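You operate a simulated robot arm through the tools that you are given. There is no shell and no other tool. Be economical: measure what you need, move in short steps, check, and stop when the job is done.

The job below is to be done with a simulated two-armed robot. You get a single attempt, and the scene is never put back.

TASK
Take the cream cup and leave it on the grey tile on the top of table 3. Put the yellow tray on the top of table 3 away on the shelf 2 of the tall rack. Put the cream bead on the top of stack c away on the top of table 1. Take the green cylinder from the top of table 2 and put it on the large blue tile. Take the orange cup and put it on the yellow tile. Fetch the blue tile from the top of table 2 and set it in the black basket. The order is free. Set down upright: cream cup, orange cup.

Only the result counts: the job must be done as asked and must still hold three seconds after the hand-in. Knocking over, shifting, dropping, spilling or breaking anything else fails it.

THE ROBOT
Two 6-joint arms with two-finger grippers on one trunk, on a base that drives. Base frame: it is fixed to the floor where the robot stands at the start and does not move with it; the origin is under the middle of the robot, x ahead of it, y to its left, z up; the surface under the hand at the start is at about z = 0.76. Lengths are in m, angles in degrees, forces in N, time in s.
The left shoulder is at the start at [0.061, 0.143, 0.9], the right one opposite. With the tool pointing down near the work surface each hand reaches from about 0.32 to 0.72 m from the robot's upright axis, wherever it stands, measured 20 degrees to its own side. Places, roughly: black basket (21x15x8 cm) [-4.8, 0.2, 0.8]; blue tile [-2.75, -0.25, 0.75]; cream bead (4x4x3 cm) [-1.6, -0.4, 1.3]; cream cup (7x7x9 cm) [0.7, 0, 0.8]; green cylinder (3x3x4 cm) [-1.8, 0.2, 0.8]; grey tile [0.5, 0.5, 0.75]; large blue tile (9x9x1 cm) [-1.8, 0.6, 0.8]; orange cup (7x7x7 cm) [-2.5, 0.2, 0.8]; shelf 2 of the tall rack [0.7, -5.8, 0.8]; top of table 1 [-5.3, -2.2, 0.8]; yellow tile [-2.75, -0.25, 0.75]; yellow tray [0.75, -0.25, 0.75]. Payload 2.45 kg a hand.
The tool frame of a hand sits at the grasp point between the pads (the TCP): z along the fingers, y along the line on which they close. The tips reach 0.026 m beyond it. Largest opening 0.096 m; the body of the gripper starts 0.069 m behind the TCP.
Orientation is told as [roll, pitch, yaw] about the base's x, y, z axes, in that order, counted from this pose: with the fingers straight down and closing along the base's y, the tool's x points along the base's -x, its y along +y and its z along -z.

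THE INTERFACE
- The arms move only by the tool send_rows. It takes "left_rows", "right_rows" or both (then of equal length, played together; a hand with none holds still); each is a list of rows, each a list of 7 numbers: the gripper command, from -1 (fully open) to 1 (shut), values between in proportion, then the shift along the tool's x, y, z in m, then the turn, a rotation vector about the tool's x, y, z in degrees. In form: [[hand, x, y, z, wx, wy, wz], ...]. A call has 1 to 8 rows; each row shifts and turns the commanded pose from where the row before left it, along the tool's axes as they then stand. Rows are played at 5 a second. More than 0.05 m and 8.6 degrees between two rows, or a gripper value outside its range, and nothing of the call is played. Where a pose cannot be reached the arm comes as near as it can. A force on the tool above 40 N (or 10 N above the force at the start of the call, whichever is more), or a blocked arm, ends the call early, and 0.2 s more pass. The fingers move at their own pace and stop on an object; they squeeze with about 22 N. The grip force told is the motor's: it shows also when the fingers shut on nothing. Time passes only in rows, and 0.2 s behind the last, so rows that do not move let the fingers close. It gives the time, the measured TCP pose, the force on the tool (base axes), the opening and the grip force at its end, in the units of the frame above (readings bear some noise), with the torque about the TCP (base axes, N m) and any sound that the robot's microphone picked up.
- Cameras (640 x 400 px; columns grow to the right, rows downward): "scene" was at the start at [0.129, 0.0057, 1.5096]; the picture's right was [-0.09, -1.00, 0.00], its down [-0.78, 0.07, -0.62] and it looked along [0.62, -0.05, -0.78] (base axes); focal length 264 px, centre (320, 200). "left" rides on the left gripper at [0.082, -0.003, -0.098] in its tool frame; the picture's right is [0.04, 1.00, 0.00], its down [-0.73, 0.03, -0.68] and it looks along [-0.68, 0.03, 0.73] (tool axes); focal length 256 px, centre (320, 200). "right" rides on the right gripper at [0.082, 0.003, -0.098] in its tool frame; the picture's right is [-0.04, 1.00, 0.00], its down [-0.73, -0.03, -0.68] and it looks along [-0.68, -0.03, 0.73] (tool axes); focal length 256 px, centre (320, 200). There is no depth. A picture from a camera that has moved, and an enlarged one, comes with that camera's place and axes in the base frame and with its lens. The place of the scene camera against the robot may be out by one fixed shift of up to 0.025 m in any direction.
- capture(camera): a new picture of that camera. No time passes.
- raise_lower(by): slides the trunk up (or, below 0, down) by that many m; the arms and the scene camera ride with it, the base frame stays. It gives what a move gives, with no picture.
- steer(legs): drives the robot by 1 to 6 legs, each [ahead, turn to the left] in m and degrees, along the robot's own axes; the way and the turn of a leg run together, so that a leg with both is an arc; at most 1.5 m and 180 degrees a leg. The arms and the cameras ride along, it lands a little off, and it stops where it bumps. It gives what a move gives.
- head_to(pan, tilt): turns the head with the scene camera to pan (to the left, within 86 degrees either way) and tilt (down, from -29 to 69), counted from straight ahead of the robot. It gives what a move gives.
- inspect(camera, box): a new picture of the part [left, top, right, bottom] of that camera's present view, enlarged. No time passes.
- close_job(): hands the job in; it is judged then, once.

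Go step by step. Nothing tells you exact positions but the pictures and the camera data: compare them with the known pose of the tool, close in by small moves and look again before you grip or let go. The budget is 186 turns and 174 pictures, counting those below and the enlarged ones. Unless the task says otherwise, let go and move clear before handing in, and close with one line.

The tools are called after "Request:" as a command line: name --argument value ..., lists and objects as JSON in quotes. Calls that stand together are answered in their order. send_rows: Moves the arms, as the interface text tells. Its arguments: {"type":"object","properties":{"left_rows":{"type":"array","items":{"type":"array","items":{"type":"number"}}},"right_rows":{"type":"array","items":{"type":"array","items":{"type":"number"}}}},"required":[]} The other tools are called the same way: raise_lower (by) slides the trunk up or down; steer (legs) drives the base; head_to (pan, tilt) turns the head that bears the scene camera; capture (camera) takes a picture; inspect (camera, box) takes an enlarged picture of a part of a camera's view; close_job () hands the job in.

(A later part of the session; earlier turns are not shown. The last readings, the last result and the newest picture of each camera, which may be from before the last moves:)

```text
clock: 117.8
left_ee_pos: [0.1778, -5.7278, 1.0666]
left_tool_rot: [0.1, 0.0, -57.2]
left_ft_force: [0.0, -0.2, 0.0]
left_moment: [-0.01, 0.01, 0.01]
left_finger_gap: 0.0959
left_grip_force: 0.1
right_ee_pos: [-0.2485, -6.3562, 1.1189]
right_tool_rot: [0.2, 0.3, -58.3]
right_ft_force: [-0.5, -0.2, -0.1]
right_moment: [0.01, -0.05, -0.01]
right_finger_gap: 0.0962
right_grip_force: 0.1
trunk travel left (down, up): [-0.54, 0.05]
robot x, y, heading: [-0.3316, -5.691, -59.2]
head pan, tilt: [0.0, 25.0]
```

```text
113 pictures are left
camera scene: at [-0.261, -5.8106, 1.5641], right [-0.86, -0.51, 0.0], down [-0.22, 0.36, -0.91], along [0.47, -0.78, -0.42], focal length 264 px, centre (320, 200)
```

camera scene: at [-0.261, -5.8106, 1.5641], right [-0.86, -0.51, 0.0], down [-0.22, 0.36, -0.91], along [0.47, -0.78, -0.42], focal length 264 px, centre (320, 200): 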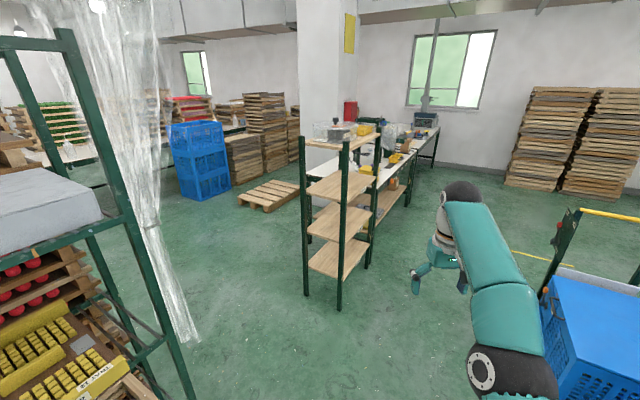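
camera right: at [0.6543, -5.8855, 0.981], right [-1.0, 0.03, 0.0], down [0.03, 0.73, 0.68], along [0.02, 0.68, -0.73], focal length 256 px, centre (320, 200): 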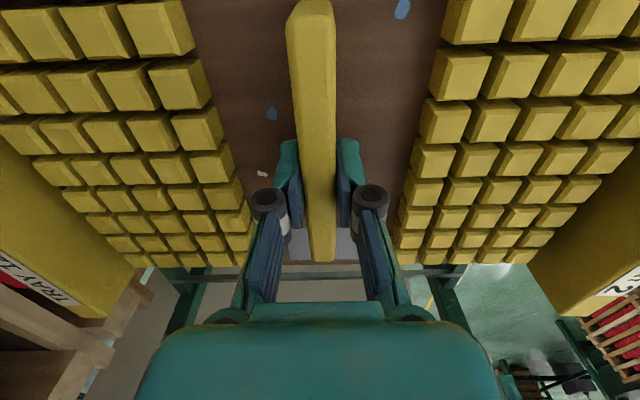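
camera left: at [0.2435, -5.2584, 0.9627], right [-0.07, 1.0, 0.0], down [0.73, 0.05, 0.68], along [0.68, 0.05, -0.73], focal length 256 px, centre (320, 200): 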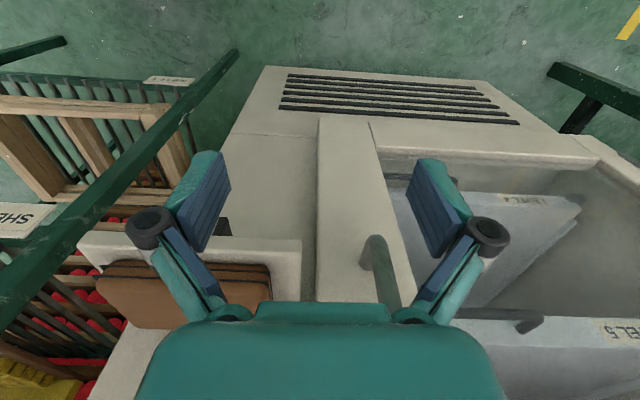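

The block looks like accumulated drift on long turns rather than an obstacle, since it matched the earlier one exactly. I'll use shorter turn legs.

Request:
steer --legs '[[-0.6, 0], [0, 37], [0, 37], [0, 37], [0, 37]]'

Request:
capture --camera "scene"

```text
clock: 122.8
left_ee_pos: [-0.1883, -4.9441, 1.0646]
left_tool_rot: [-0.2, 0.1, -26.2]
left_ft_force: [0.3, -0.2, 0.3]
left_moment: [0.0, -0.01, 0.03]
left_finger_gap: 0.0962
left_grip_force: 0.1
right_ee_pos: [-0.2294, -5.7023, 1.1223]
right_tool_rot: [0.2, 0.1, -27.5]
right_ft_force: [0.3, 0.1, 0.2]
right_moment: [-0.04, 0.05, 0.01]
right_finger_gap: 0.0963
right_grip_force: 0.1
trunk travel left (down, up): [-0.54, 0.05]
robot x, y, heading: [-0.6501, -5.1898, -27.5]
head pan, tilt: [0.0, 25.0]
stopped in leg 2: the robot was blocked; the commanded pose is now the measured one
```

```text
112 pictures are left
camera scene: at [-0.5248, -5.2512, 1.5641], right [-0.46, -0.89, 0.0], down [-0.38, 0.19, -0.91], along [0.8, -0.42, -0.42], focal length 264 px, centre (320, 200)
```

scene: 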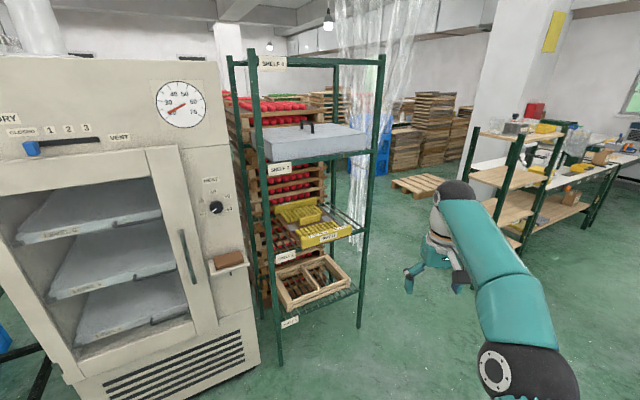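

Request:
steer --legs '[[0, 30]]'

```text
clock: 124.9
left_ee_pos: [-0.3758, -4.7452, 1.0668]
left_tool_rot: [-0.1, 0.0, 3.7]
left_ft_force: [0.5, 1.2, 0.9]
left_moment: [0.0, 0.01, -0.03]
left_finger_gap: 0.0962
left_grip_force: 0.0
right_ee_pos: [-0.033, -5.4232, 1.1211]
right_tool_rot: [0.2, 0.1, 2.4]
right_ft_force: [0.5, 0.5, 0.1]
right_moment: [-0.01, 0.02, -0.05]
right_finger_gap: 0.0958
right_grip_force: 0.1
trunk travel left (down, up): [-0.54, 0.05]
robot x, y, heading: [-0.6546, -5.2155, 2.3]
head pan, tilt: [0.0, 25.0]
```

That turn ran fine, so there is no real obstacle. Continuing with 30° legs to face up the aisle.

Request:
steer --legs '[[0, 29], [0, 29], [0, 29]]'

Request:
capture --camera "scene"

```text
clock: 129.3
left_ee_pos: [-0.9816, -4.7746, 1.0656]
left_tool_rot: [-0.1, 0.0, 71.1]
left_ft_force: [-1.4, 0.1, 0.5]
left_moment: [0.01, -0.07, -0.01]
left_finger_gap: 0.096
left_grip_force: 0.1
right_ee_pos: [-0.2231, -4.7194, 1.1238]
right_tool_rot: [0.0, 0.1, 69.8]
right_ft_force: [-0.5, 0.9, -0.3]
right_moment: [-0.08, -0.05, 0.0]
right_finger_gap: 0.0961
right_grip_force: 0.1
trunk travel left (down, up): [-0.54, 0.05]
robot x, y, heading: [-0.6114, -5.2287, 70.4]
head pan, tilt: [0.0, 25.0]
stopped in leg 3: the robot was blocked; the commanded pose is now the measured one
```

```text
111 pictures are left
camera scene: at [-0.5696, -5.0733, 1.564], right [0.94, -0.34, 0.0], down [-0.14, -0.4, -0.91], along [0.3, 0.85, -0.42], focal length 264 px, centre (320, 200)
```

scene: 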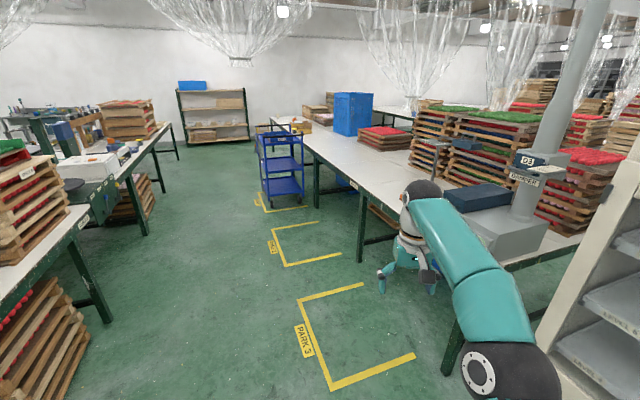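

Turns of up to about 60° per call work. I'll straighten up and drive back up the aisle.

Request:
steer --legs '[[0, 22]]'

Request:
steer --legs '[[1.5, 0], [1.0, 0]]'

Request:
capture --camera "scene"

```text
clock: 131.0
left_ee_pos: [-1.124, -4.9494, 1.0693]
left_tool_rot: [0.0, -0.1, 93.2]
left_ft_force: [0.3, 0.0, -0.6]
left_moment: [-0.01, -0.01, 0.03]
left_finger_gap: 0.096
left_grip_force: 0.1
right_ee_pos: [-0.4417, -4.6123, 1.1229]
right_tool_rot: [0.1, 0.1, 91.8]
right_ft_force: [0.2, -0.5, 0.0]
right_moment: [0.02, 0.02, 0.02]
right_finger_gap: 0.0964
right_grip_force: 0.1
trunk travel left (down, up): [-0.54, 0.05]
robot x, y, heading: [-0.5905, -5.2318, 92.0]
head pan, tilt: [0.0, 25.0]
```

```text
clock: 143.4
left_ee_pos: [-1.19, -2.4394, 1.0679]
left_tool_rot: [-0.2, 0.0, 92.1]
left_ft_force: [0.1, -0.4, -0.2]
left_moment: [-0.03, -0.01, -0.02]
left_finger_gap: 0.0961
left_grip_force: 0.0
right_ee_pos: [-0.5013, -2.1144, 1.123]
right_tool_rot: [0.1, 0.1, 90.9]
right_ft_force: [0.4, 0.4, -0.4]
right_moment: [-0.01, -0.01, -0.04]
right_finger_gap: 0.0959
right_grip_force: 0.0
trunk travel left (down, up): [-0.54, 0.05]
robot x, y, heading: [-0.6647, -2.7315, 91.3]
head pan, tilt: [0.0, 25.0]
```

```text
110 pictures are left
camera scene: at [-0.6751, -2.565, 1.5641], right [1.0, 0.02, 0.0], down [0.01, -0.42, -0.91], along [-0.02, 0.91, -0.42], focal length 264 px, centre (320, 200)
```

scene: 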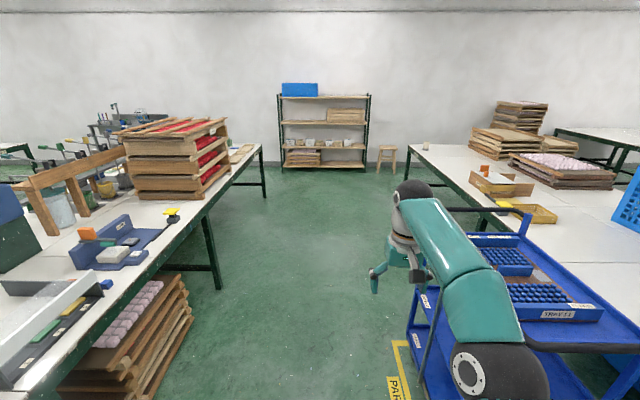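

Passing the cart with clearance. Driving on to stack C and turning to face table 2.

Request:
steer --legs '[[1.3, 0], [0.95, 0]]'

Request:
steer --legs '[[0, 45]]'

Request:
steer --legs '[[0, 44]]'

Request:
head_to --pan 0 --tilt 30

Request:
capture --camera "scene"

```text
clock: 154.6
left_ee_pos: [-1.2328, -0.1885, 1.0683]
left_tool_rot: [0.0, 0.0, 91.8]
left_ft_force: [-0.5, 0.3, 1.2]
left_moment: [0.01, 0.01, -0.03]
left_finger_gap: 0.0961
left_grip_force: 0.0
right_ee_pos: [-0.5433, 0.1338, 1.1243]
right_tool_rot: [0.3, 0.1, 90.6]
right_ft_force: [0.5, 0.2, 0.4]
right_moment: [-0.04, 0.02, -0.01]
right_finger_gap: 0.0959
right_grip_force: 0.1
trunk travel left (down, up): [-0.54, 0.05]
robot x, y, heading: [-0.707, -0.4845, 91.2]
head pan, tilt: [0.0, 25.0]
```

```text
clock: 157.4
left_ee_pos: [-1.2875, -0.6486, 1.0699]
left_tool_rot: [0.0, 0.0, 137.4]
left_ft_force: [-0.1, 0.7, -0.2]
left_moment: [0.0, 0.0, 0.02]
left_finger_gap: 0.0961
left_grip_force: 0.2
right_ee_pos: [-1.0297, 0.0684, 1.1242]
right_tool_rot: [0.2, 0.1, 135.9]
right_ft_force: [-0.7, 0.4, 0.9]
right_moment: [0.02, -0.01, 0.01]
right_finger_gap: 0.096
right_grip_force: 0.1
trunk travel left (down, up): [-0.54, 0.05]
robot x, y, heading: [-0.6901, -0.4597, 136.2]
head pan, tilt: [0.0, 25.0]
```

```text
clock: 158.7
left_ee_pos: [-1.2416, -0.7517, 1.0718]
left_tool_rot: [-0.1, -0.2, 147.6]
left_ft_force: [0.1, 0.4, -0.6]
left_moment: [0.02, 0.02, 0.02]
left_finger_gap: 0.096
left_grip_force: 0.0
right_ee_pos: [-1.1141, -0.0002, 1.1238]
right_tool_rot: [0.2, 0.2, 146.1]
right_ft_force: [-0.3, 0.3, -0.3]
right_moment: [0.03, 0.01, -0.01]
right_finger_gap: 0.0962
right_grip_force: 0.1
trunk travel left (down, up): [-0.54, 0.05]
robot x, y, heading: [-0.6842, -0.4557, 146.3]
head pan, tilt: [0.0, 25.0]
stopped in leg 1: the robot was blocked; the commanded pose is now the measured one
```

```text
clock: 159.3
left_ee_pos: [-1.2419, -0.7496, 1.0703]
left_tool_rot: [0.2, -0.1, 147.5]
left_ft_force: [-0.6, 0.0, 0.2]
left_moment: [0.03, -0.04, 0.01]
left_finger_gap: 0.0961
left_grip_force: 0.0
right_ee_pos: [-1.1165, 0.0012, 1.1233]
right_tool_rot: [0.1, 0.3, 146.1]
right_ft_force: [-0.8, 0.2, -0.8]
right_moment: [0.0, 0.02, 0.03]
right_finger_gap: 0.096
right_grip_force: 0.0
trunk travel left (down, up): [-0.54, 0.05]
robot x, y, heading: [-0.6808, -0.454, 146.3]
head pan, tilt: [0.0, 30.0]
```

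```text
109 pictures are left
camera scene: at [-0.8148, -0.3559, 1.5561], right [0.56, 0.83, 0.0], down [0.42, -0.28, -0.87], along [-0.72, 0.48, -0.5], focal length 264 px, centre (320, 200)
```

scene: 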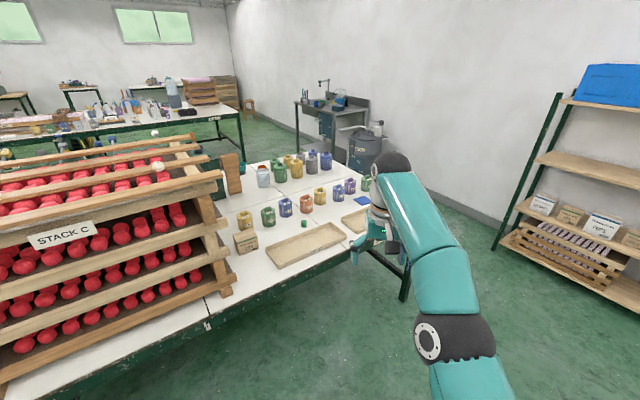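

Blocked again, so I'll check the left arm against the stack before moving any more.

Request:
head_to --pan 50 --tilt 45

Request:
capture --camera "scene"

Request:
capture --camera "left"

```text
clock: 160.5
left_ee_pos: [-1.2416, -0.7494, 1.0705]
left_tool_rot: [0.2, -0.3, 147.5]
left_ft_force: [0.6, -0.1, -0.3]
left_moment: [0.04, -0.01, 0.01]
left_finger_gap: 0.0962
left_grip_force: 0.0
right_ee_pos: [-1.1159, 0.0007, 1.1242]
right_tool_rot: [0.1, 0.2, 146.1]
right_ft_force: [-0.4, -0.2, -0.7]
right_moment: [0.01, -0.01, -0.02]
right_finger_gap: 0.0961
right_grip_force: 0.1
trunk travel left (down, up): [-0.54, 0.05]
robot x, y, heading: [-0.679, -0.4554, 146.3]
head pan, tilt: [50.0, 45.0]
```

```text
108 pictures are left
camera scene: at [-0.8176, -0.4291, 1.5336], right [-0.28, 0.96, 0.0], down [0.68, 0.2, -0.71], along [-0.68, -0.2, -0.71], focal length 264 px, centre (320, 200)
```

scene: 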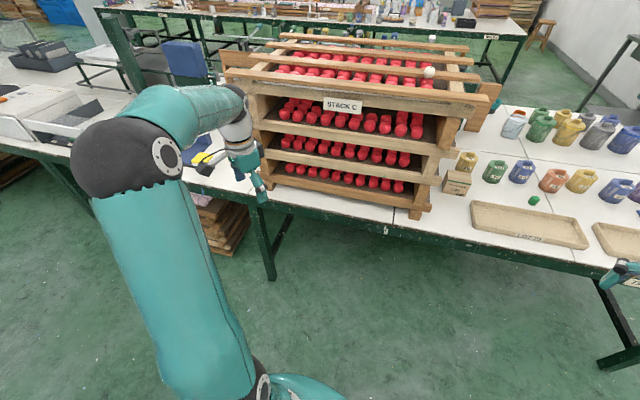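

```text
107 pictures are left
camera left: at [-1.17, -0.7907, 1.1694], right [-0.5, -0.86, 0.0], down [-0.63, 0.37, 0.68], along [-0.59, 0.34, -0.73], focal length 256 px, centre (320, 200)
```

left: 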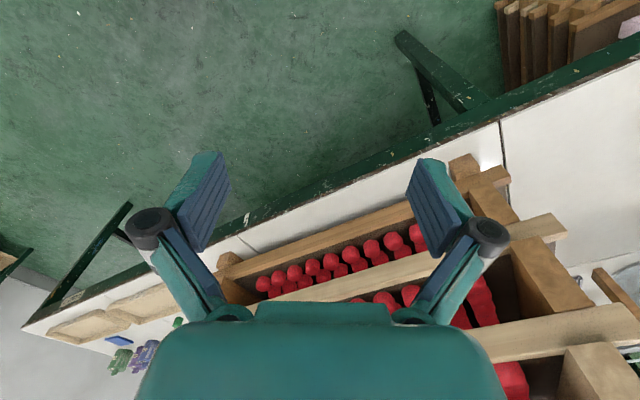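

The left gripper is very near the stack. I'll back away and tuck the left arm up close.

Request:
steer --legs '[[-0.2, 0]]'

Request:
capture --camera "scene"

```text
clock: 162.1
left_ee_pos: [-1.0736, -0.8635, 1.0702]
left_tool_rot: [0.1, -0.1, 147.5]
left_ft_force: [0.3, -0.4, -0.2]
left_moment: [-0.02, 0.02, 0.01]
left_finger_gap: 0.0956
left_grip_force: 0.0
right_ee_pos: [-0.9493, -0.1136, 1.1239]
right_tool_rot: [0.1, 0.2, 146.2]
right_ft_force: [0.2, 0.0, 0.2]
right_moment: [0.02, 0.05, -0.05]
right_finger_gap: 0.0961
right_grip_force: 0.1
trunk travel left (down, up): [-0.54, 0.05]
robot x, y, heading: [-0.5158, -0.5683, 146.2]
head pan, tilt: [50.0, 45.0]
```

```text
106 pictures are left
camera scene: at [-0.6492, -0.5422, 1.5337], right [-0.28, 0.96, 0.0], down [0.68, 0.2, -0.71], along [-0.68, -0.2, -0.71], focal length 264 px, centre (320, 200)
```

scene: 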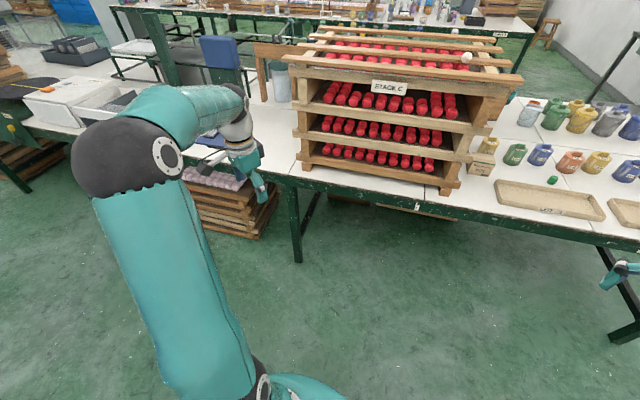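

The stack looks intact. Tucking the left hand in.

Request:
send_rows --left_rows '[[-1, -0.012, -0.045, 0, 0, 0, 0], [-1, -0.012, -0.045, 0, 0, 0, 0], [-1, -0.012, -0.045, 0, 0, 0, 0], [-1, -0.012, -0.045, 0, 0, 0, 0], [-1, -0.012, -0.045, 0, 0, 0, 0], [-1, -0.012, -0.045, 0, 0, 0, 0], [-1, -0.012, -0.03, 0, 0, 0, 0]]' --right_rows '[[-1, 0.02, -0.01, 0, 0, 0, 0], [-1, 0.02, -0.01, 0, 0, 0, 0], [-1, 0.02, -0.01, 0, 0, 0, 0], [-1, 0.02, -0.01, 0, 0, 0, 0], [-1, 0.02, -0.01, 0, 0, 0, 0], [-1, 0.02, -0.01, 0, 0, 0, 0], [-1, 0.02, -0.01, 0, 0, 0, 0]]'

Request:
steer --legs '[[0, 33]]'

Request:
head_to --pan 0 --tilt 25

Request:
capture --camera "scene"

```text
clock: 163.7
left_ee_pos: [-0.9833, -0.5634, 1.0717]
left_tool_rot: [0.2, -0.2, 147.6]
left_ft_force: [0.5, -0.1, -0.7]
left_moment: [-0.01, 0.03, 0.0]
left_finger_gap: 0.096
left_grip_force: 0.1
right_ee_pos: [-0.7926, -0.1316, 1.1249]
right_tool_rot: [0.2, 0.1, 146.1]
right_ft_force: [0.1, 0.1, 0.0]
right_moment: [0.0, -0.03, -0.01]
right_finger_gap: 0.0959
right_grip_force: 0.0
trunk travel left (down, up): [-0.54, 0.05]
robot x, y, heading: [-0.5166, -0.5638, 146.5]
head pan, tilt: [50.0, 45.0]
```

```text
clock: 165.9
left_ee_pos: [-0.9088, -0.8195, 1.072]
left_tool_rot: [0.1, -0.2, -179.3]
left_ft_force: [0.7, 0.5, 0.0]
left_moment: [0.0, 0.0, -0.03]
left_finger_gap: 0.0961
left_grip_force: 0.0
right_ee_pos: [-0.9843, -0.3553, 1.1252]
right_tool_rot: [0.1, 0.2, 179.3]
right_ft_force: [0.6, 0.5, 0.2]
right_moment: [-0.02, 0.03, 0.01]
right_finger_gap: 0.0961
right_grip_force: 0.1
trunk travel left (down, up): [-0.54, 0.05]
robot x, y, heading: [-0.5162, -0.5397, 179.0]
head pan, tilt: [50.0, 45.0]
```

```text
clock: 167.1
left_ee_pos: [-0.9096, -0.8199, 1.0714]
left_tool_rot: [0.1, -0.2, -179.4]
left_ft_force: [0.3, -0.2, -0.8]
left_moment: [-0.03, -0.01, 0.02]
left_finger_gap: 0.096
left_grip_force: 0.1
right_ee_pos: [-0.9848, -0.3551, 1.126]
right_tool_rot: [0.1, 0.2, 179.3]
right_ft_force: [-0.3, 0.1, 0.3]
right_moment: [-0.01, -0.06, -0.02]
right_finger_gap: 0.0959
right_grip_force: 0.1
trunk travel left (down, up): [-0.54, 0.05]
robot x, y, heading: [-0.5132, -0.5462, 179.0]
head pan, tilt: [0.0, 25.0]
```

```text
105 pictures are left
camera scene: at [-0.6752, -0.5264, 1.5641], right [0.02, 1.0, 0.0], down [0.42, -0.01, -0.91], along [-0.91, 0.01, -0.42], focal length 264 px, centre (320, 200)
```

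scene: 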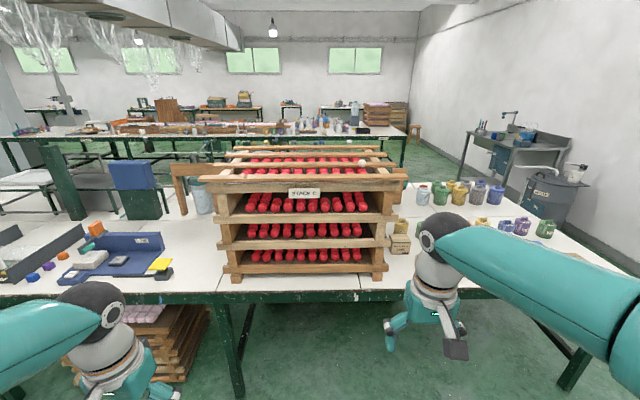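

Request:
inspect --camera "scene" --box '[180, 130, 440, 290]'

Request:
inspect --camera "scene" --box '[320, 140, 420, 200]'

```text
2.46 times, centred on (310, 210) of scene
camera zoom: at [-0.6752, -0.5264, 1.5641], right [0.02, 1.0, 0.0], down [0.42, -0.01, -0.91], along [-0.91, 0.01, -0.42], focal length 649 px, centre (345, 175)
```

zoom: 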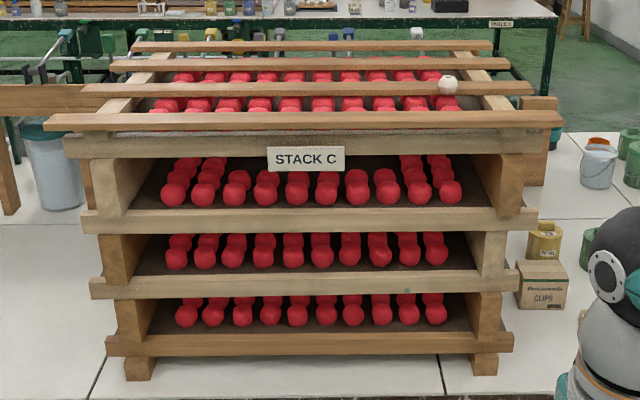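

```text
6.40 times, centred on (370, 170) of scene
camera zoom: at [-0.6752, -0.5264, 1.5641], right [0.02, 1.0, 0.0], down [0.42, -0.01, -0.91], along [-0.91, 0.01, -0.42], focal length 1688 px, centre (0, 392)
```

zoom: 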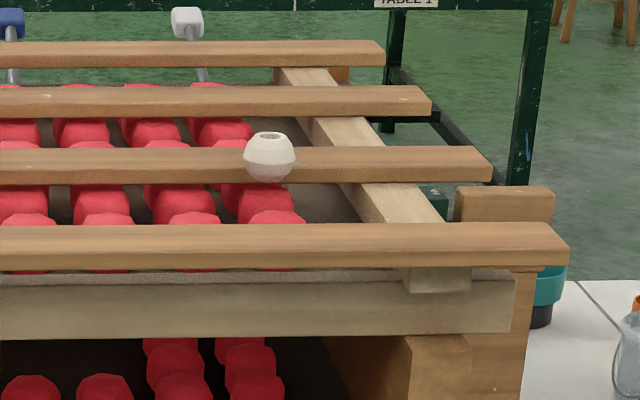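

The bead sits on the second slat at about (−1.68, −0.35, 1.26). I'll raise the trunk, tilt the right tool 30° forward, raise it, and pull the left hand back before approaching.

Request:
raise_lower --by 0.049

Request:
send_rows --right_rows '[[-1, 0, 0, -0.03, 0, -7.5, 0], [-1, 0, 0, -0.03, 0, -7.5, 0], [-1, 0, 0, -0.03, 0, -7.5, 0], [-1, 0, 0, -0.03, 0, -7.5, 0], [-1, -0.02, 0, -0.03, 0, 0, 0], [-1, -0.02, 0, -0.03, 0, 0, 0], [-1, 0, 0, 0, 0, 0, 0]]' --left_rows '[[-1, 0.02, 0, 0, 0, 0, 0], [-1, 0.02, 0, 0, 0, 0, 0], [-1, 0.02, 0, 0, 0, 0, 0], [-1, 0.02, 0, 0, 0, 0, 0], [-1, 0, 0, 0, 0, 0, 0], [-1, 0, 0, 0, 0, 0, 0], [-1, 0, 0, 0, 0, 0, 0]]'

Request:
capture --camera "right"

```text
clock: 168.0
left_ee_pos: [-0.9084, -0.8196, 1.1216]
left_tool_rot: [0.1, 0.0, -179.3]
left_ft_force: [-0.6, 1.2, 0.9]
left_moment: [-0.02, 0.0, 0.02]
left_finger_gap: 0.0961
left_grip_force: 0.0
right_ee_pos: [-0.9852, -0.3548, 1.1747]
right_tool_rot: [0.1, 0.2, 179.3]
right_ft_force: [0.4, 0.5, 0.9]
right_moment: [-0.01, -0.06, -0.01]
right_finger_gap: 0.0959
right_grip_force: 0.1
trunk travel left (down, up): [-0.589, 0.001]
robot x, y, heading: [-0.5109, -0.5407, 178.8]
head pan, tilt: [0.0, 25.0]
```

```text
clock: 169.6
left_ee_pos: [-0.8294, -0.8193, 1.1211]
left_tool_rot: [0.0, 0.0, -179.3]
left_ft_force: [0.4, -0.6, 0.0]
left_moment: [0.01, -0.02, -0.05]
left_finger_gap: 0.0958
left_grip_force: 0.0
right_ee_pos: [-0.9667, -0.3546, 1.3625]
right_tool_rot: [0.1, -29.8, 179.2]
right_ft_force: [-0.4, 0.2, 0.0]
right_moment: [-0.01, -0.02, 0.0]
right_finger_gap: 0.0961
right_grip_force: 0.0
trunk travel left (down, up): [-0.589, 0.001]
robot x, y, heading: [-0.5144, -0.5414, 178.9]
head pan, tilt: [0.0, 25.0]
```

```text
102 pictures are left
camera right: at [-0.8467, -0.3586, 1.4074], right [-0.05, -1.0, 0.02], down [-0.3, 0.03, 0.95], along [-0.95, 0.04, -0.3], focal length 256 px, centre (320, 200)
```

right: 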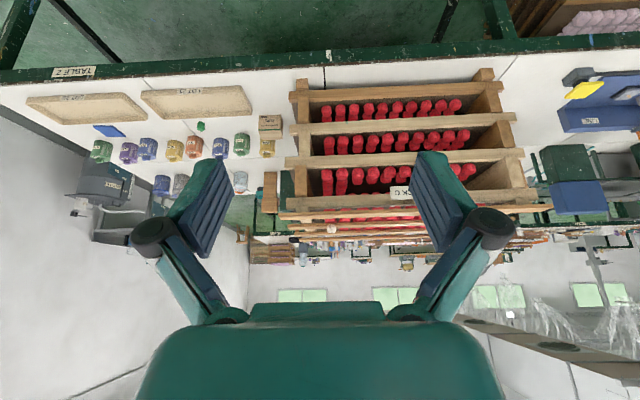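

Bead is visible straight ahead. Driving toward the stack with the hand above slat height.

Request:
steer --legs '[[0.48, 0]]'

Request:
capture --camera "right"

Request:
head_to --pan -10 --tilt 30

Request:
capture --camera "scene"

```text
clock: 172.5
left_ee_pos: [-1.3058, -0.8122, 1.1199]
left_tool_rot: [0.1, -0.1, -179.2]
left_ft_force: [-0.9, 0.6, -0.3]
left_moment: [0.0, -0.02, -0.02]
left_finger_gap: 0.0961
left_grip_force: 0.0
right_ee_pos: [-1.4447, -0.3486, 1.3624]
right_tool_rot: [0.1, -29.8, 179.5]
right_ft_force: [-0.4, -0.5, 0.0]
right_moment: [0.02, 0.01, -0.01]
right_finger_gap: 0.096
right_grip_force: 0.0
trunk travel left (down, up): [-0.589, 0.001]
robot x, y, heading: [-0.9922, -0.5324, 179.5]
head pan, tilt: [0.0, 25.0]
```

```text
101 pictures are left
camera right: at [-1.3242, -0.352, 1.407], right [-0.04, -1.0, 0.02], down [-0.3, 0.03, 0.95], along [-0.95, 0.04, -0.3], focal length 256 px, centre (320, 200)
```

right: 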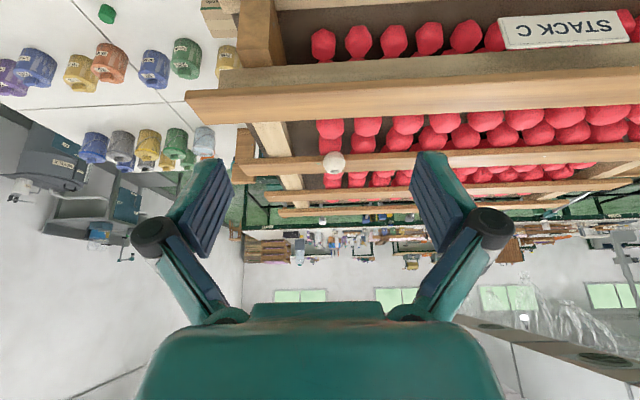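

```text
clock: 173.2
left_ee_pos: [-1.3055, -0.8124, 1.1217]
left_tool_rot: [0.0, -0.2, -179.2]
left_ft_force: [0.2, 0.1, 0.4]
left_moment: [-0.01, 0.02, -0.03]
left_finger_gap: 0.0961
left_grip_force: 0.0
right_ee_pos: [-1.4441, -0.3473, 1.3637]
right_tool_rot: [0.1, -29.8, 179.4]
right_ft_force: [-0.3, 1.2, -1.0]
right_moment: [-0.03, 0.0, -0.02]
right_finger_gap: 0.096
right_grip_force: 0.0
trunk travel left (down, up): [-0.589, 0.001]
robot x, y, heading: [-0.9949, -0.5371, 179.5]
head pan, tilt: [-10.0, 30.0]
```

```text
100 pictures are left
camera scene: at [-1.148, -0.5042, 1.6053], right [0.19, 0.98, 0.0], down [0.49, -0.09, -0.87], along [-0.85, 0.16, -0.5], focal length 264 px, centre (320, 200)
```

scene: 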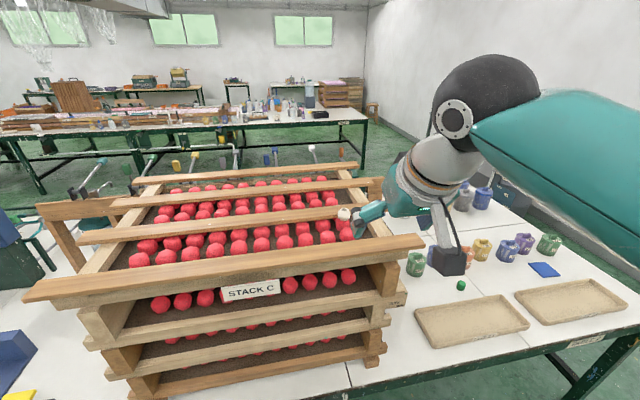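

The bead is at about (−1.65, −0.36, 1.25). I'll drive in another 6 cm and bring the tool to a hover in line with it.

Request:
steer --legs '[[0.06, 0]]'

Request:
send_rows --right_rows '[[-1, -0.0175, 0.002, 0.025, 0, 0, 0], [-1, -0.0175, 0.002, 0.025, 0, 0, 0], [-1, -0.0175, 0.002, 0.025, 0, 0, 0], [-1, -0.0175, 0.002, 0.025, 0, 0, 0], [-1, 0, 0, 0, 0, 0, 0]]'

Request:
capture --camera "right"

Request:
capture --camera "scene"

```text
clock: 174.2
left_ee_pos: [-1.3682, -0.8113, 1.1192]
left_tool_rot: [0.1, 0.1, -179.3]
left_ft_force: [-0.6, 0.2, -0.3]
left_moment: [-0.02, -0.09, 0.05]
left_finger_gap: 0.0962
left_grip_force: 0.1
right_ee_pos: [-1.5068, -0.3476, 1.3629]
right_tool_rot: [0.2, -29.6, 179.3]
right_ft_force: [-0.9, 0.5, -0.7]
right_moment: [0.02, -0.07, -0.02]
right_finger_gap: 0.0963
right_grip_force: 0.1
trunk travel left (down, up): [-0.589, 0.001]
robot x, y, heading: [-1.0538, -0.5318, 179.3]
head pan, tilt: [-10.0, 30.0]
```

```text
clock: 175.4
left_ee_pos: [-1.3652, -0.8108, 1.1219]
left_tool_rot: [0.2, -0.2, -179.2]
left_ft_force: [0.5, 0.5, -0.1]
left_moment: [0.0, -0.01, -0.01]
left_finger_gap: 0.0959
left_grip_force: 0.0
right_ee_pos: [-1.6128, -0.3541, 1.3133]
right_tool_rot: [0.0, -29.9, 179.4]
right_ft_force: [0.4, -0.4, 0.8]
right_moment: [0.01, 0.03, -0.02]
right_finger_gap: 0.096
right_grip_force: 0.1
trunk travel left (down, up): [-0.589, 0.001]
robot x, y, heading: [-1.0537, -0.5326, 179.1]
head pan, tilt: [-10.0, 30.0]
```

```text
99 pictures are left
camera right: at [-1.4923, -0.3584, 1.3567], right [-0.05, -1.0, 0.02], down [-0.3, 0.03, 0.95], along [-0.95, 0.04, -0.3], focal length 256 px, centre (320, 200)
```

right: 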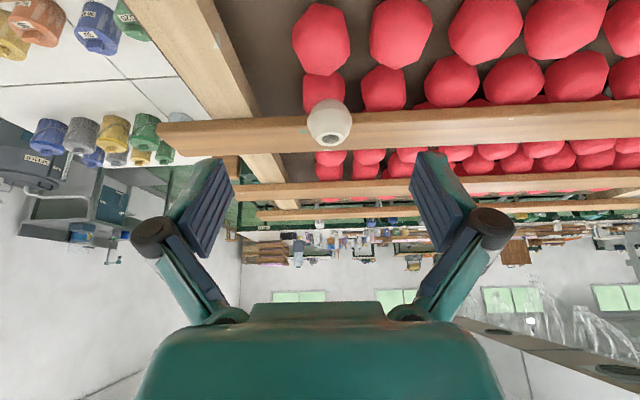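

```text
98 pictures are left
camera scene: at [-1.2068, -0.5032, 1.6054], right [0.19, 0.98, 0.0], down [0.49, -0.09, -0.87], along [-0.85, 0.16, -0.5], focal length 264 px, centre (320, 200)
```

scene: 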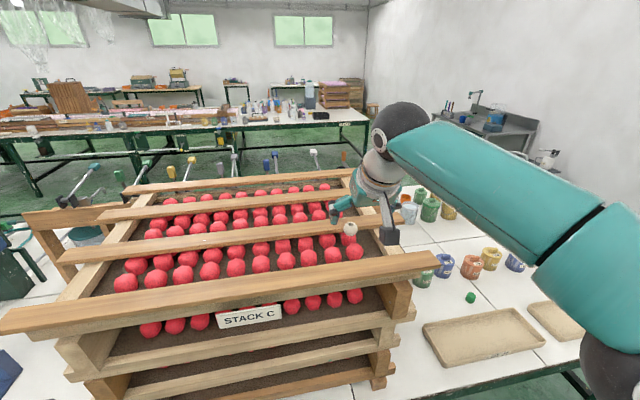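

Bead is right along the tool axis. Advancing most of the way with narrower fingers.

Request:
send_rows --right_rows '[[-0.4, -0.002, 0.005, 0.015, 0, 0, 0], [-0.4, 0, 0, 0.015, 0, 0, 0], [-0.4, 0, 0, 0.015, 0, 0, 0], [-0.4, 0, 0, 0, 0, 0, 0]]'

Request:
capture --camera "right"

Request:
inspect --camera "scene" --box '[300, 170, 420, 270]'

```text
clock: 176.4
left_ee_pos: [-1.3653, -0.8098, 1.1223]
left_tool_rot: [0.0, -0.2, -179.2]
left_ft_force: [0.5, -0.9, -0.3]
left_moment: [-0.01, -0.03, 0.01]
left_finger_gap: 0.0962
left_grip_force: 0.0
right_ee_pos: [-1.6385, -0.3595, 1.2737]
right_tool_rot: [0.1, -29.8, 179.4]
right_ft_force: [0.1, 0.6, -0.4]
right_moment: [-0.02, -0.01, 0.01]
right_finger_gap: 0.0672
right_grip_force: 0.0
trunk travel left (down, up): [-0.589, 0.001]
robot x, y, heading: [-1.0517, -0.5334, 179.3]
head pan, tilt: [-10.0, 30.0]
```

```text
97 pictures are left
camera right: at [-1.5179, -0.3628, 1.3179], right [-0.05, -1.0, 0.02], down [-0.3, 0.03, 0.95], along [-0.95, 0.04, -0.3], focal length 256 px, centre (320, 200)
```

right: 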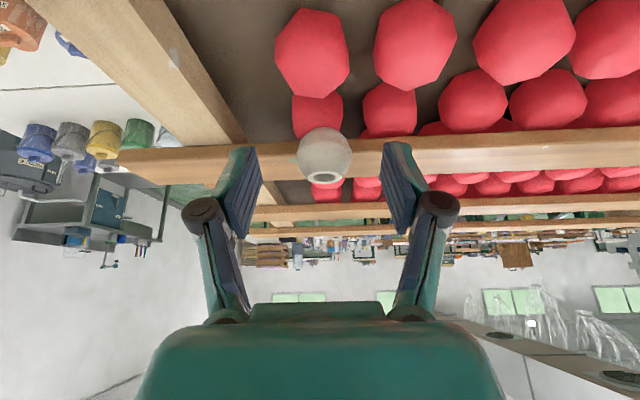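

```text
4.00 times, centred on (360, 220) of scene
camera zoom: at [-1.2079, -0.5033, 1.6053], right [0.19, 0.98, 0.0], down [0.49, -0.09, -0.87], along [-0.85, 0.16, -0.5], focal length 1055 px, centre (160, 120)
```

zoom: 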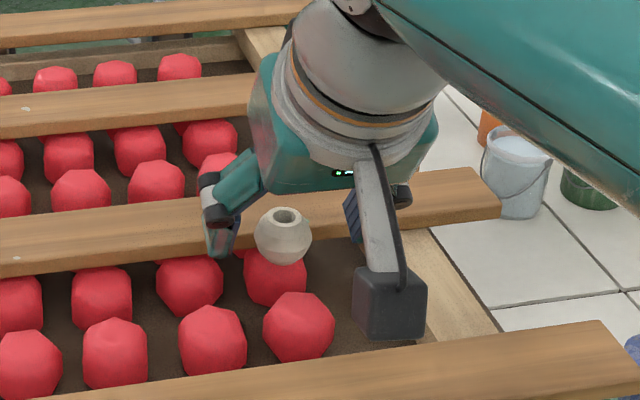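

Bead is 3 cm ahead along the tool axis. Advancing 1.3 cm and closing.

Request:
send_rows --right_rows '[[-0.4, 0, 0, 0.008, 0, 0, 0], [-0.4, 0, 0, 0.005, 0, 0, 0], [0.1, 0, 0, 0, 0, 0, 0], [0.5, 0, 0, 0, 0, 0, 0], [1, 0, 0, 0, 0, 0, 0], [1, 0, 0, 0, 0, 0, 0], [1, 0, 0, 0, 0, 0, 0]]'

Request:
capture --camera "right"

```text
clock: 178.0
left_ee_pos: [-1.3616, -0.8093, 1.1225]
left_tool_rot: [0.1, -0.2, -179.2]
left_ft_force: [-0.1, 0.5, 0.1]
left_moment: [0.0, 0.0, 0.01]
left_finger_gap: 0.0961
left_grip_force: 0.0
right_ee_pos: [-1.6429, -0.3545, 1.2668]
right_tool_rot: [0.2, -30.5, 179.1]
right_ft_force: [-2.0, 12.4, 31.2]
right_moment: [0.66, 0.14, -0.01]
right_finger_gap: 0.0292
right_grip_force: 21.6
trunk travel left (down, up): [-0.589, 0.001]
robot x, y, heading: [-1.0538, -0.5323, 179.2]
head pan, tilt: [-10.0, 30.0]
```

```text
95 pictures are left
camera right: at [-1.5222, -0.36, 1.3103], right [-0.05, -1.0, 0.02], down [-0.29, 0.04, 0.96], along [-0.96, 0.04, -0.29], focal length 256 px, centre (320, 200)
```

right: 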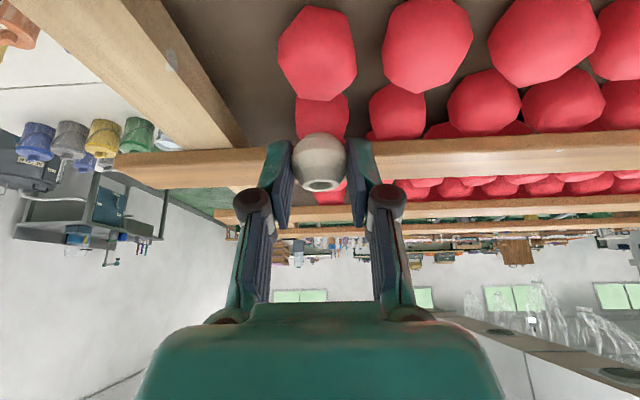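

The bead is gripped (gap 0.029), with the tips pressing lightly on the slat. Lifting away.

Request:
send_rows --right_rows '[[1, 0, 0, -0.01, 0, 0, 0], [1, 0, 0, -0.02, 0, 0, 0], [1, 0, 0, -0.03, 0, 0, 0], [1, 0, 0, -0.03, 0, 0, 0], [1, 0, 0, 0, 0, 0, 0]]'

Request:
capture --camera "right"

Request:
inspect --camera "scene" --box '[0, 100, 460, 390]'

```text
clock: 179.2
left_ee_pos: [-1.3661, -0.8112, 1.1212]
left_tool_rot: [0.2, -0.2, -179.3]
left_ft_force: [-0.7, -0.4, -0.2]
left_moment: [0.02, -0.03, 0.02]
left_finger_gap: 0.096
left_grip_force: 0.1
right_ee_pos: [-1.6001, -0.3582, 1.3395]
right_tool_rot: [0.1, -29.7, 179.5]
right_ft_force: [-0.2, 0.6, -0.1]
right_moment: [0.01, -0.01, 0.02]
right_finger_gap: 0.0285
right_grip_force: 22.4
trunk travel left (down, up): [-0.589, 0.001]
robot x, y, heading: [-1.0535, -0.5353, 179.3]
head pan, tilt: [-10.0, 30.0]
```

```text
94 pictures are left
camera right: at [-1.4801, -0.3633, 1.3847], right [-0.04, -1.0, 0.02], down [-0.3, 0.03, 0.95], along [-0.95, 0.04, -0.3], focal length 256 px, centre (320, 200)
```

right: 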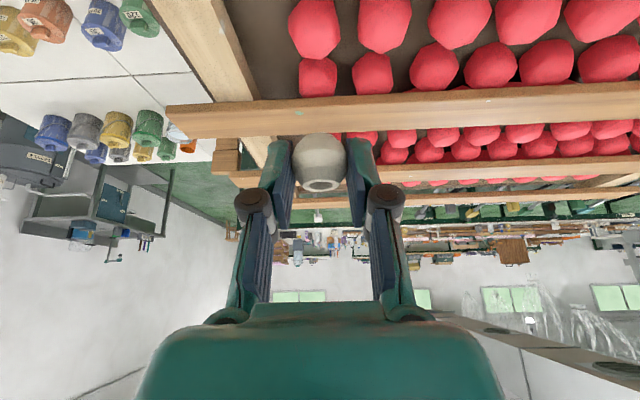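

```text
1.38 times, centred on (230, 245) of scene
camera zoom: at [-1.2092, -0.5033, 1.6051], right [0.19, 0.98, 0.0], down [0.49, -0.09, -0.87], along [-0.85, 0.16, -0.5], focal length 364 px, centre (444, 138)
```

zoom: 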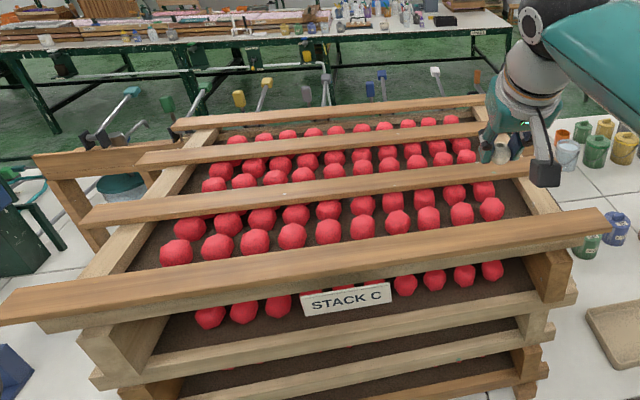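

The bead is secure and the stack is undisturbed. Backing off, levelling the right tool, and heading toward the green cylinder's part of the table.

Request:
steer --legs '[[-0.45, 0]]'

Request:
send_rows --right_rows '[[1, 0.02, 0, 0.02, 0, 7.5, 0], [1, 0.02, 0, 0.02, 0, 7.5, 0], [1, 0.02, 0, 0.02, 0, 7.5, 0], [1, 0.02, 0, 0.02, 0, 7.4, 0], [1, 0.03, 0, 0.02, 0, 0, 0], [1, 0.03, 0, 0.02, 0, 0, 0]]'

Request:
steer --legs '[[0, -44]]'

Request:
steer --legs '[[0, -44]]'

Request:
head_to --pan 30 --tilt 30

Request:
capture --camera "scene"

```text
clock: 181.9
left_ee_pos: [-0.9175, -0.8178, 1.1217]
left_tool_rot: [0.0, -0.2, -179.0]
left_ft_force: [0.8, -0.3, 0.0]
left_moment: [-0.01, 0.0, -0.04]
left_finger_gap: 0.0959
left_grip_force: 0.1
right_ee_pos: [-1.1542, -0.3671, 1.3403]
right_tool_rot: [0.0, -29.8, 179.6]
right_ft_force: [0.1, 0.0, -0.6]
right_moment: [-0.03, 0.03, 0.02]
right_finger_gap: 0.0287
right_grip_force: 22.5
trunk travel left (down, up): [-0.589, 0.001]
robot x, y, heading: [-0.6048, -0.5336, 179.4]
head pan, tilt: [-10.0, 30.0]
```

```text
clock: 183.3
left_ee_pos: [-0.9166, -0.8177, 1.1223]
left_tool_rot: [0.1, -0.2, -179.0]
left_ft_force: [0.0, -0.5, 0.3]
left_moment: [0.02, -0.03, 0.01]
left_finger_gap: 0.0959
left_grip_force: 0.0
right_ee_pos: [-1.0435, -0.3688, 1.2003]
right_tool_rot: [0.2, 0.2, 179.6]
right_ft_force: [0.2, -0.4, -0.2]
right_moment: [0.05, -0.01, -0.01]
right_finger_gap: 0.0288
right_grip_force: 22.1
trunk travel left (down, up): [-0.589, 0.001]
robot x, y, heading: [-0.6083, -0.5385, 179.4]
head pan, tilt: [-10.0, 30.0]
```

```text
clock: 186.0
left_ee_pos: [-1.0225, -0.5176, 1.1211]
left_tool_rot: [0.1, -0.1, 136.3]
left_ft_force: [0.1, 0.5, -0.4]
left_moment: [0.01, -0.06, 0.02]
left_finger_gap: 0.0961
left_grip_force: 0.0
right_ee_pos: [-0.7972, -0.1099, 1.2013]
right_tool_rot: [0.1, 0.2, 134.9]
right_ft_force: [-0.4, -0.1, -0.4]
right_moment: [-0.06, 0.0, 0.01]
right_finger_gap: 0.0287
right_grip_force: 21.9
trunk travel left (down, up): [-0.589, 0.001]
robot x, y, heading: [-0.6257, -0.5587, 134.8]
head pan, tilt: [-10.0, 30.0]
```

```text
clock: 188.7
left_ee_pos: [-0.882, -0.249, 1.1229]
left_tool_rot: [0.2, 0.0, 92.1]
left_ft_force: [-0.1, 0.1, 0.6]
left_moment: [0.01, 0.0, 0.01]
left_finger_gap: 0.0961
left_grip_force: 0.1
right_ee_pos: [-0.4349, -0.115, 1.2011]
right_tool_rot: [0.1, 0.2, 90.8]
right_ft_force: [1.0, -0.1, -0.9]
right_moment: [0.01, -0.01, 0.05]
right_finger_gap: 0.0287
right_grip_force: 21.9
trunk travel left (down, up): [-0.589, 0.001]
robot x, y, heading: [-0.6498, -0.5534, 90.8]
head pan, tilt: [-10.0, 30.0]
```

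```text
clock: 189.7
left_ee_pos: [-0.8823, -0.2488, 1.1226]
left_tool_rot: [0.0, -0.2, 92.1]
left_ft_force: [-0.3, 1.2, -0.3]
left_moment: [-0.06, 0.0, 0.02]
left_finger_gap: 0.0961
left_grip_force: 0.0
right_ee_pos: [-0.435, -0.1144, 1.202]
right_tool_rot: [0.1, 0.2, 90.8]
right_ft_force: [0.3, 0.5, -0.3]
right_moment: [0.02, 0.0, -0.03]
right_finger_gap: 0.029
right_grip_force: 21.8
trunk travel left (down, up): [-0.589, 0.001]
robot x, y, heading: [-0.654, -0.5566, 90.7]
head pan, tilt: [30.0, 30.0]
```

```text
92 pictures are left
camera scene: at [-0.7028, -0.4059, 1.6052], right [0.86, 0.51, 0.0], down [0.26, -0.43, -0.87], along [-0.44, 0.74, -0.5], focal length 264 px, centre (320, 200)
```

scene: 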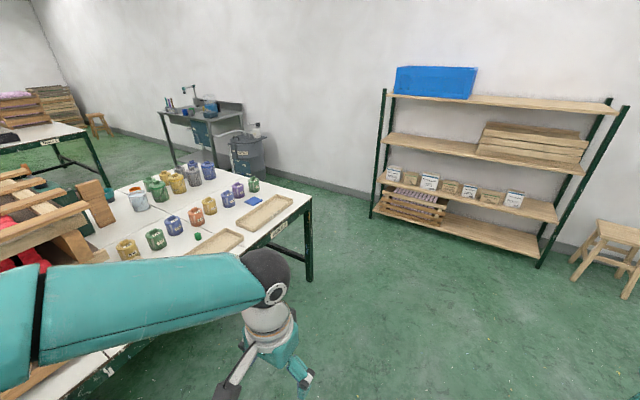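

Request:
steer --legs '[[1.06, 0]]'

Request:
steer --legs '[[0, 44]]'

Request:
steer --legs '[[0, 44]]'

Request:
head_to --pan 0 --tilt 35

Request:
capture --camera "scene"

```text
clock: 195.3
left_ee_pos: [-0.8898, 0.8162, 1.1231]
left_tool_rot: [0.1, -0.2, 91.5]
left_ft_force: [0.0, 0.4, -0.5]
left_moment: [-0.01, -0.01, 0.01]
left_finger_gap: 0.0961
left_grip_force: 0.0
right_ee_pos: [-0.4422, 0.9466, 1.2021]
right_tool_rot: [0.0, 0.2, 90.1]
right_ft_force: [1.0, 0.5, -0.3]
right_moment: [-0.03, -0.01, -0.04]
right_finger_gap: 0.029
right_grip_force: 21.9
trunk travel left (down, up): [-0.589, 0.001]
robot x, y, heading: [-0.6595, 0.5055, 90.1]
head pan, tilt: [30.0, 30.0]
```

```text
clock: 198.0
left_ee_pos: [-1.0403, 0.5683, 1.1234]
left_tool_rot: [0.0, -0.2, 135.7]
left_ft_force: [0.0, 0.6, 0.8]
left_moment: [-0.02, -0.01, -0.02]
left_finger_gap: 0.0959
left_grip_force: 0.0
right_ee_pos: [-0.8103, 0.9737, 1.2035]
right_tool_rot: [0.1, 0.2, 134.3]
right_ft_force: [-0.3, 0.2, -0.1]
right_moment: [0.0, 0.04, 0.0]
right_finger_gap: 0.0296
right_grip_force: 21.8
trunk travel left (down, up): [-0.589, 0.001]
robot x, y, heading: [-0.6428, 0.5241, 134.7]
head pan, tilt: [30.0, 30.0]
```

```text
clock: 200.6
left_ee_pos: [-0.9593, 0.2767, 1.1235]
left_tool_rot: [0.0, -0.1, 180.0]
left_ft_force: [0.3, 0.4, -0.1]
left_moment: [0.06, -0.04, -0.03]
left_finger_gap: 0.0958
left_grip_force: 0.1
right_ee_pos: [-1.0781, 0.7286, 1.2034]
right_tool_rot: [0.1, 0.1, 178.6]
right_ft_force: [0.5, -1.0, -0.9]
right_moment: [-0.01, -0.03, -0.01]
right_finger_gap: 0.0291
right_grip_force: 22.4
trunk travel left (down, up): [-0.589, 0.001]
robot x, y, heading: [-0.6424, 0.5482, 178.2]
head pan, tilt: [30.0, 30.0]
```

```text
clock: 201.6
left_ee_pos: [-0.9601, 0.277, 1.1235]
left_tool_rot: [0.1, -0.2, 180.0]
left_ft_force: [-0.5, -0.2, 0.6]
left_moment: [0.01, 0.0, 0.0]
left_finger_gap: 0.0964
left_grip_force: 0.0
right_ee_pos: [-1.0771, 0.7284, 1.2036]
right_tool_rot: [0.1, 0.2, 178.6]
right_ft_force: [-0.7, -0.1, 0.0]
right_moment: [-0.01, -0.01, 0.01]
right_finger_gap: 0.0287
right_grip_force: 22.4
trunk travel left (down, up): [-0.589, 0.001]
robot x, y, heading: [-0.6458, 0.5469, 178.3]
head pan, tilt: [0.0, 35.0]
```

```text
91 pictures are left
camera scene: at [-0.7988, 0.5641, 1.5974], right [0.03, 1.0, 0.0], down [0.57, -0.02, -0.82], along [-0.82, 0.02, -0.57], focal length 264 px, centre (320, 200)
```

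scene: 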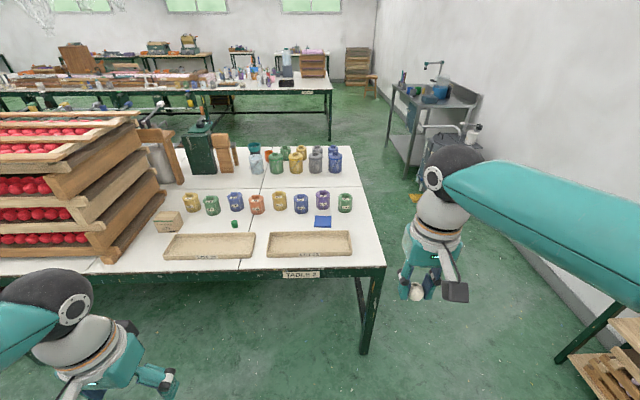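

The cylinder is at about (−1.785, 0.18) and the large blue tile at about (−1.807, 0.60). Moving up to the table with the trunk at working height.

Request:
raise_lower --by -0.065

Request:
steer --legs '[[0.53, 1]]'

Request:
send_rows --left_rows '[[-1, -0.04, 0.015, 0.01, 0, 0, 0], [-1, -0.04, 0.015, 0.01, 0, 0, 0], [-1, -0.04, 0.015, 0.01, 0, 0, 0], [-1, -0.04, 0.015, 0.01, 0, 0, 0], [-1, -0.04, 0.015, 0.01, 0, 0, 0], [-1, 0, 0, 0, 0, 0, 0]]'

Request:
capture --camera "left"

Request:
capture --camera "scene"

```text
clock: 202.6
left_ee_pos: [-0.9589, 0.2766, 1.0597]
left_tool_rot: [0.0, -0.2, 180.0]
left_ft_force: [0.2, 0.5, -0.1]
left_moment: [0.01, 0.02, -0.01]
left_finger_gap: 0.0959
left_grip_force: 0.0
right_ee_pos: [-1.0781, 0.7282, 1.1381]
right_tool_rot: [0.1, 0.0, 178.6]
right_ft_force: [0.3, 0.0, 0.2]
right_moment: [-0.01, -0.01, 0.01]
right_finger_gap: 0.029
right_grip_force: 22.1
trunk travel left (down, up): [-0.524, 0.066]
robot x, y, heading: [-0.6463, 0.546, 178.3]
head pan, tilt: [0.0, 35.0]
```

```text
clock: 205.8
left_ee_pos: [-1.4871, 0.2827, 1.0585]
left_tool_rot: [0.1, -0.2, -179.1]
left_ft_force: [0.1, 0.6, 0.1]
left_moment: [-0.02, -0.04, -0.01]
left_finger_gap: 0.0961
left_grip_force: 0.0
right_ee_pos: [-1.6122, 0.7323, 1.1379]
right_tool_rot: [0.0, 0.1, 179.5]
right_ft_force: [0.1, 0.2, 0.4]
right_moment: [0.01, -0.02, 0.03]
right_finger_gap: 0.0289
right_grip_force: 22.0
trunk travel left (down, up): [-0.524, 0.066]
robot x, y, heading: [-1.1756, 0.5625, 178.9]
head pan, tilt: [0.0, 35.0]
```

```text
clock: 207.2
left_ee_pos: [-1.685, 0.204, 1.0105]
left_tool_rot: [0.2, -0.2, -179.1]
left_ft_force: [-0.1, -0.1, 0.8]
left_moment: [-0.01, 0.04, 0.0]
left_finger_gap: 0.0959
left_grip_force: 0.0
right_ee_pos: [-1.6108, 0.7323, 1.1378]
right_tool_rot: [0.1, 0.1, 179.5]
right_ft_force: [0.1, 0.5, -0.2]
right_moment: [0.0, 0.0, 0.0]
right_finger_gap: 0.029
right_grip_force: 21.4
trunk travel left (down, up): [-0.524, 0.066]
robot x, y, heading: [-1.173, 0.5581, 179.3]
head pan, tilt: [0.0, 35.0]
```

```text
90 pictures are left
camera left: at [-1.6014, 0.2082, 1.1093], right [0.06, -1.0, 0.0], down [-0.73, -0.04, 0.68], along [-0.68, -0.04, -0.73], focal length 256 px, centre (320, 200)
```

left: 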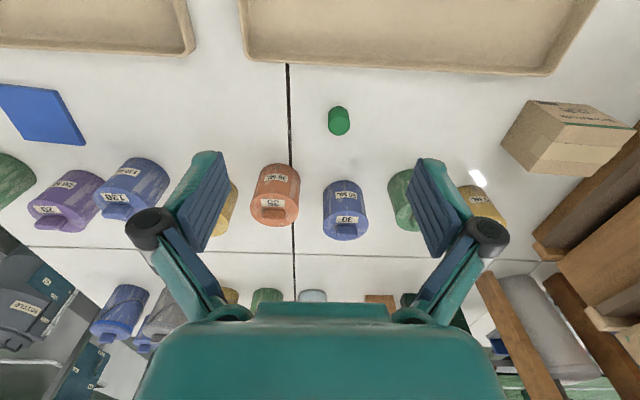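

```text
89 pictures are left
camera scene: at [-1.3284, 0.5731, 1.5325], right [0.01, 1.0, 0.0], down [0.57, -0.01, -0.82], along [-0.82, 0.01, -0.57], focal length 264 px, centre (320, 200)
```

scene: 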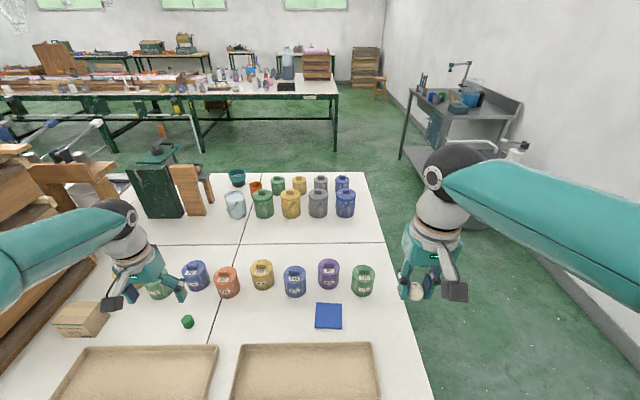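

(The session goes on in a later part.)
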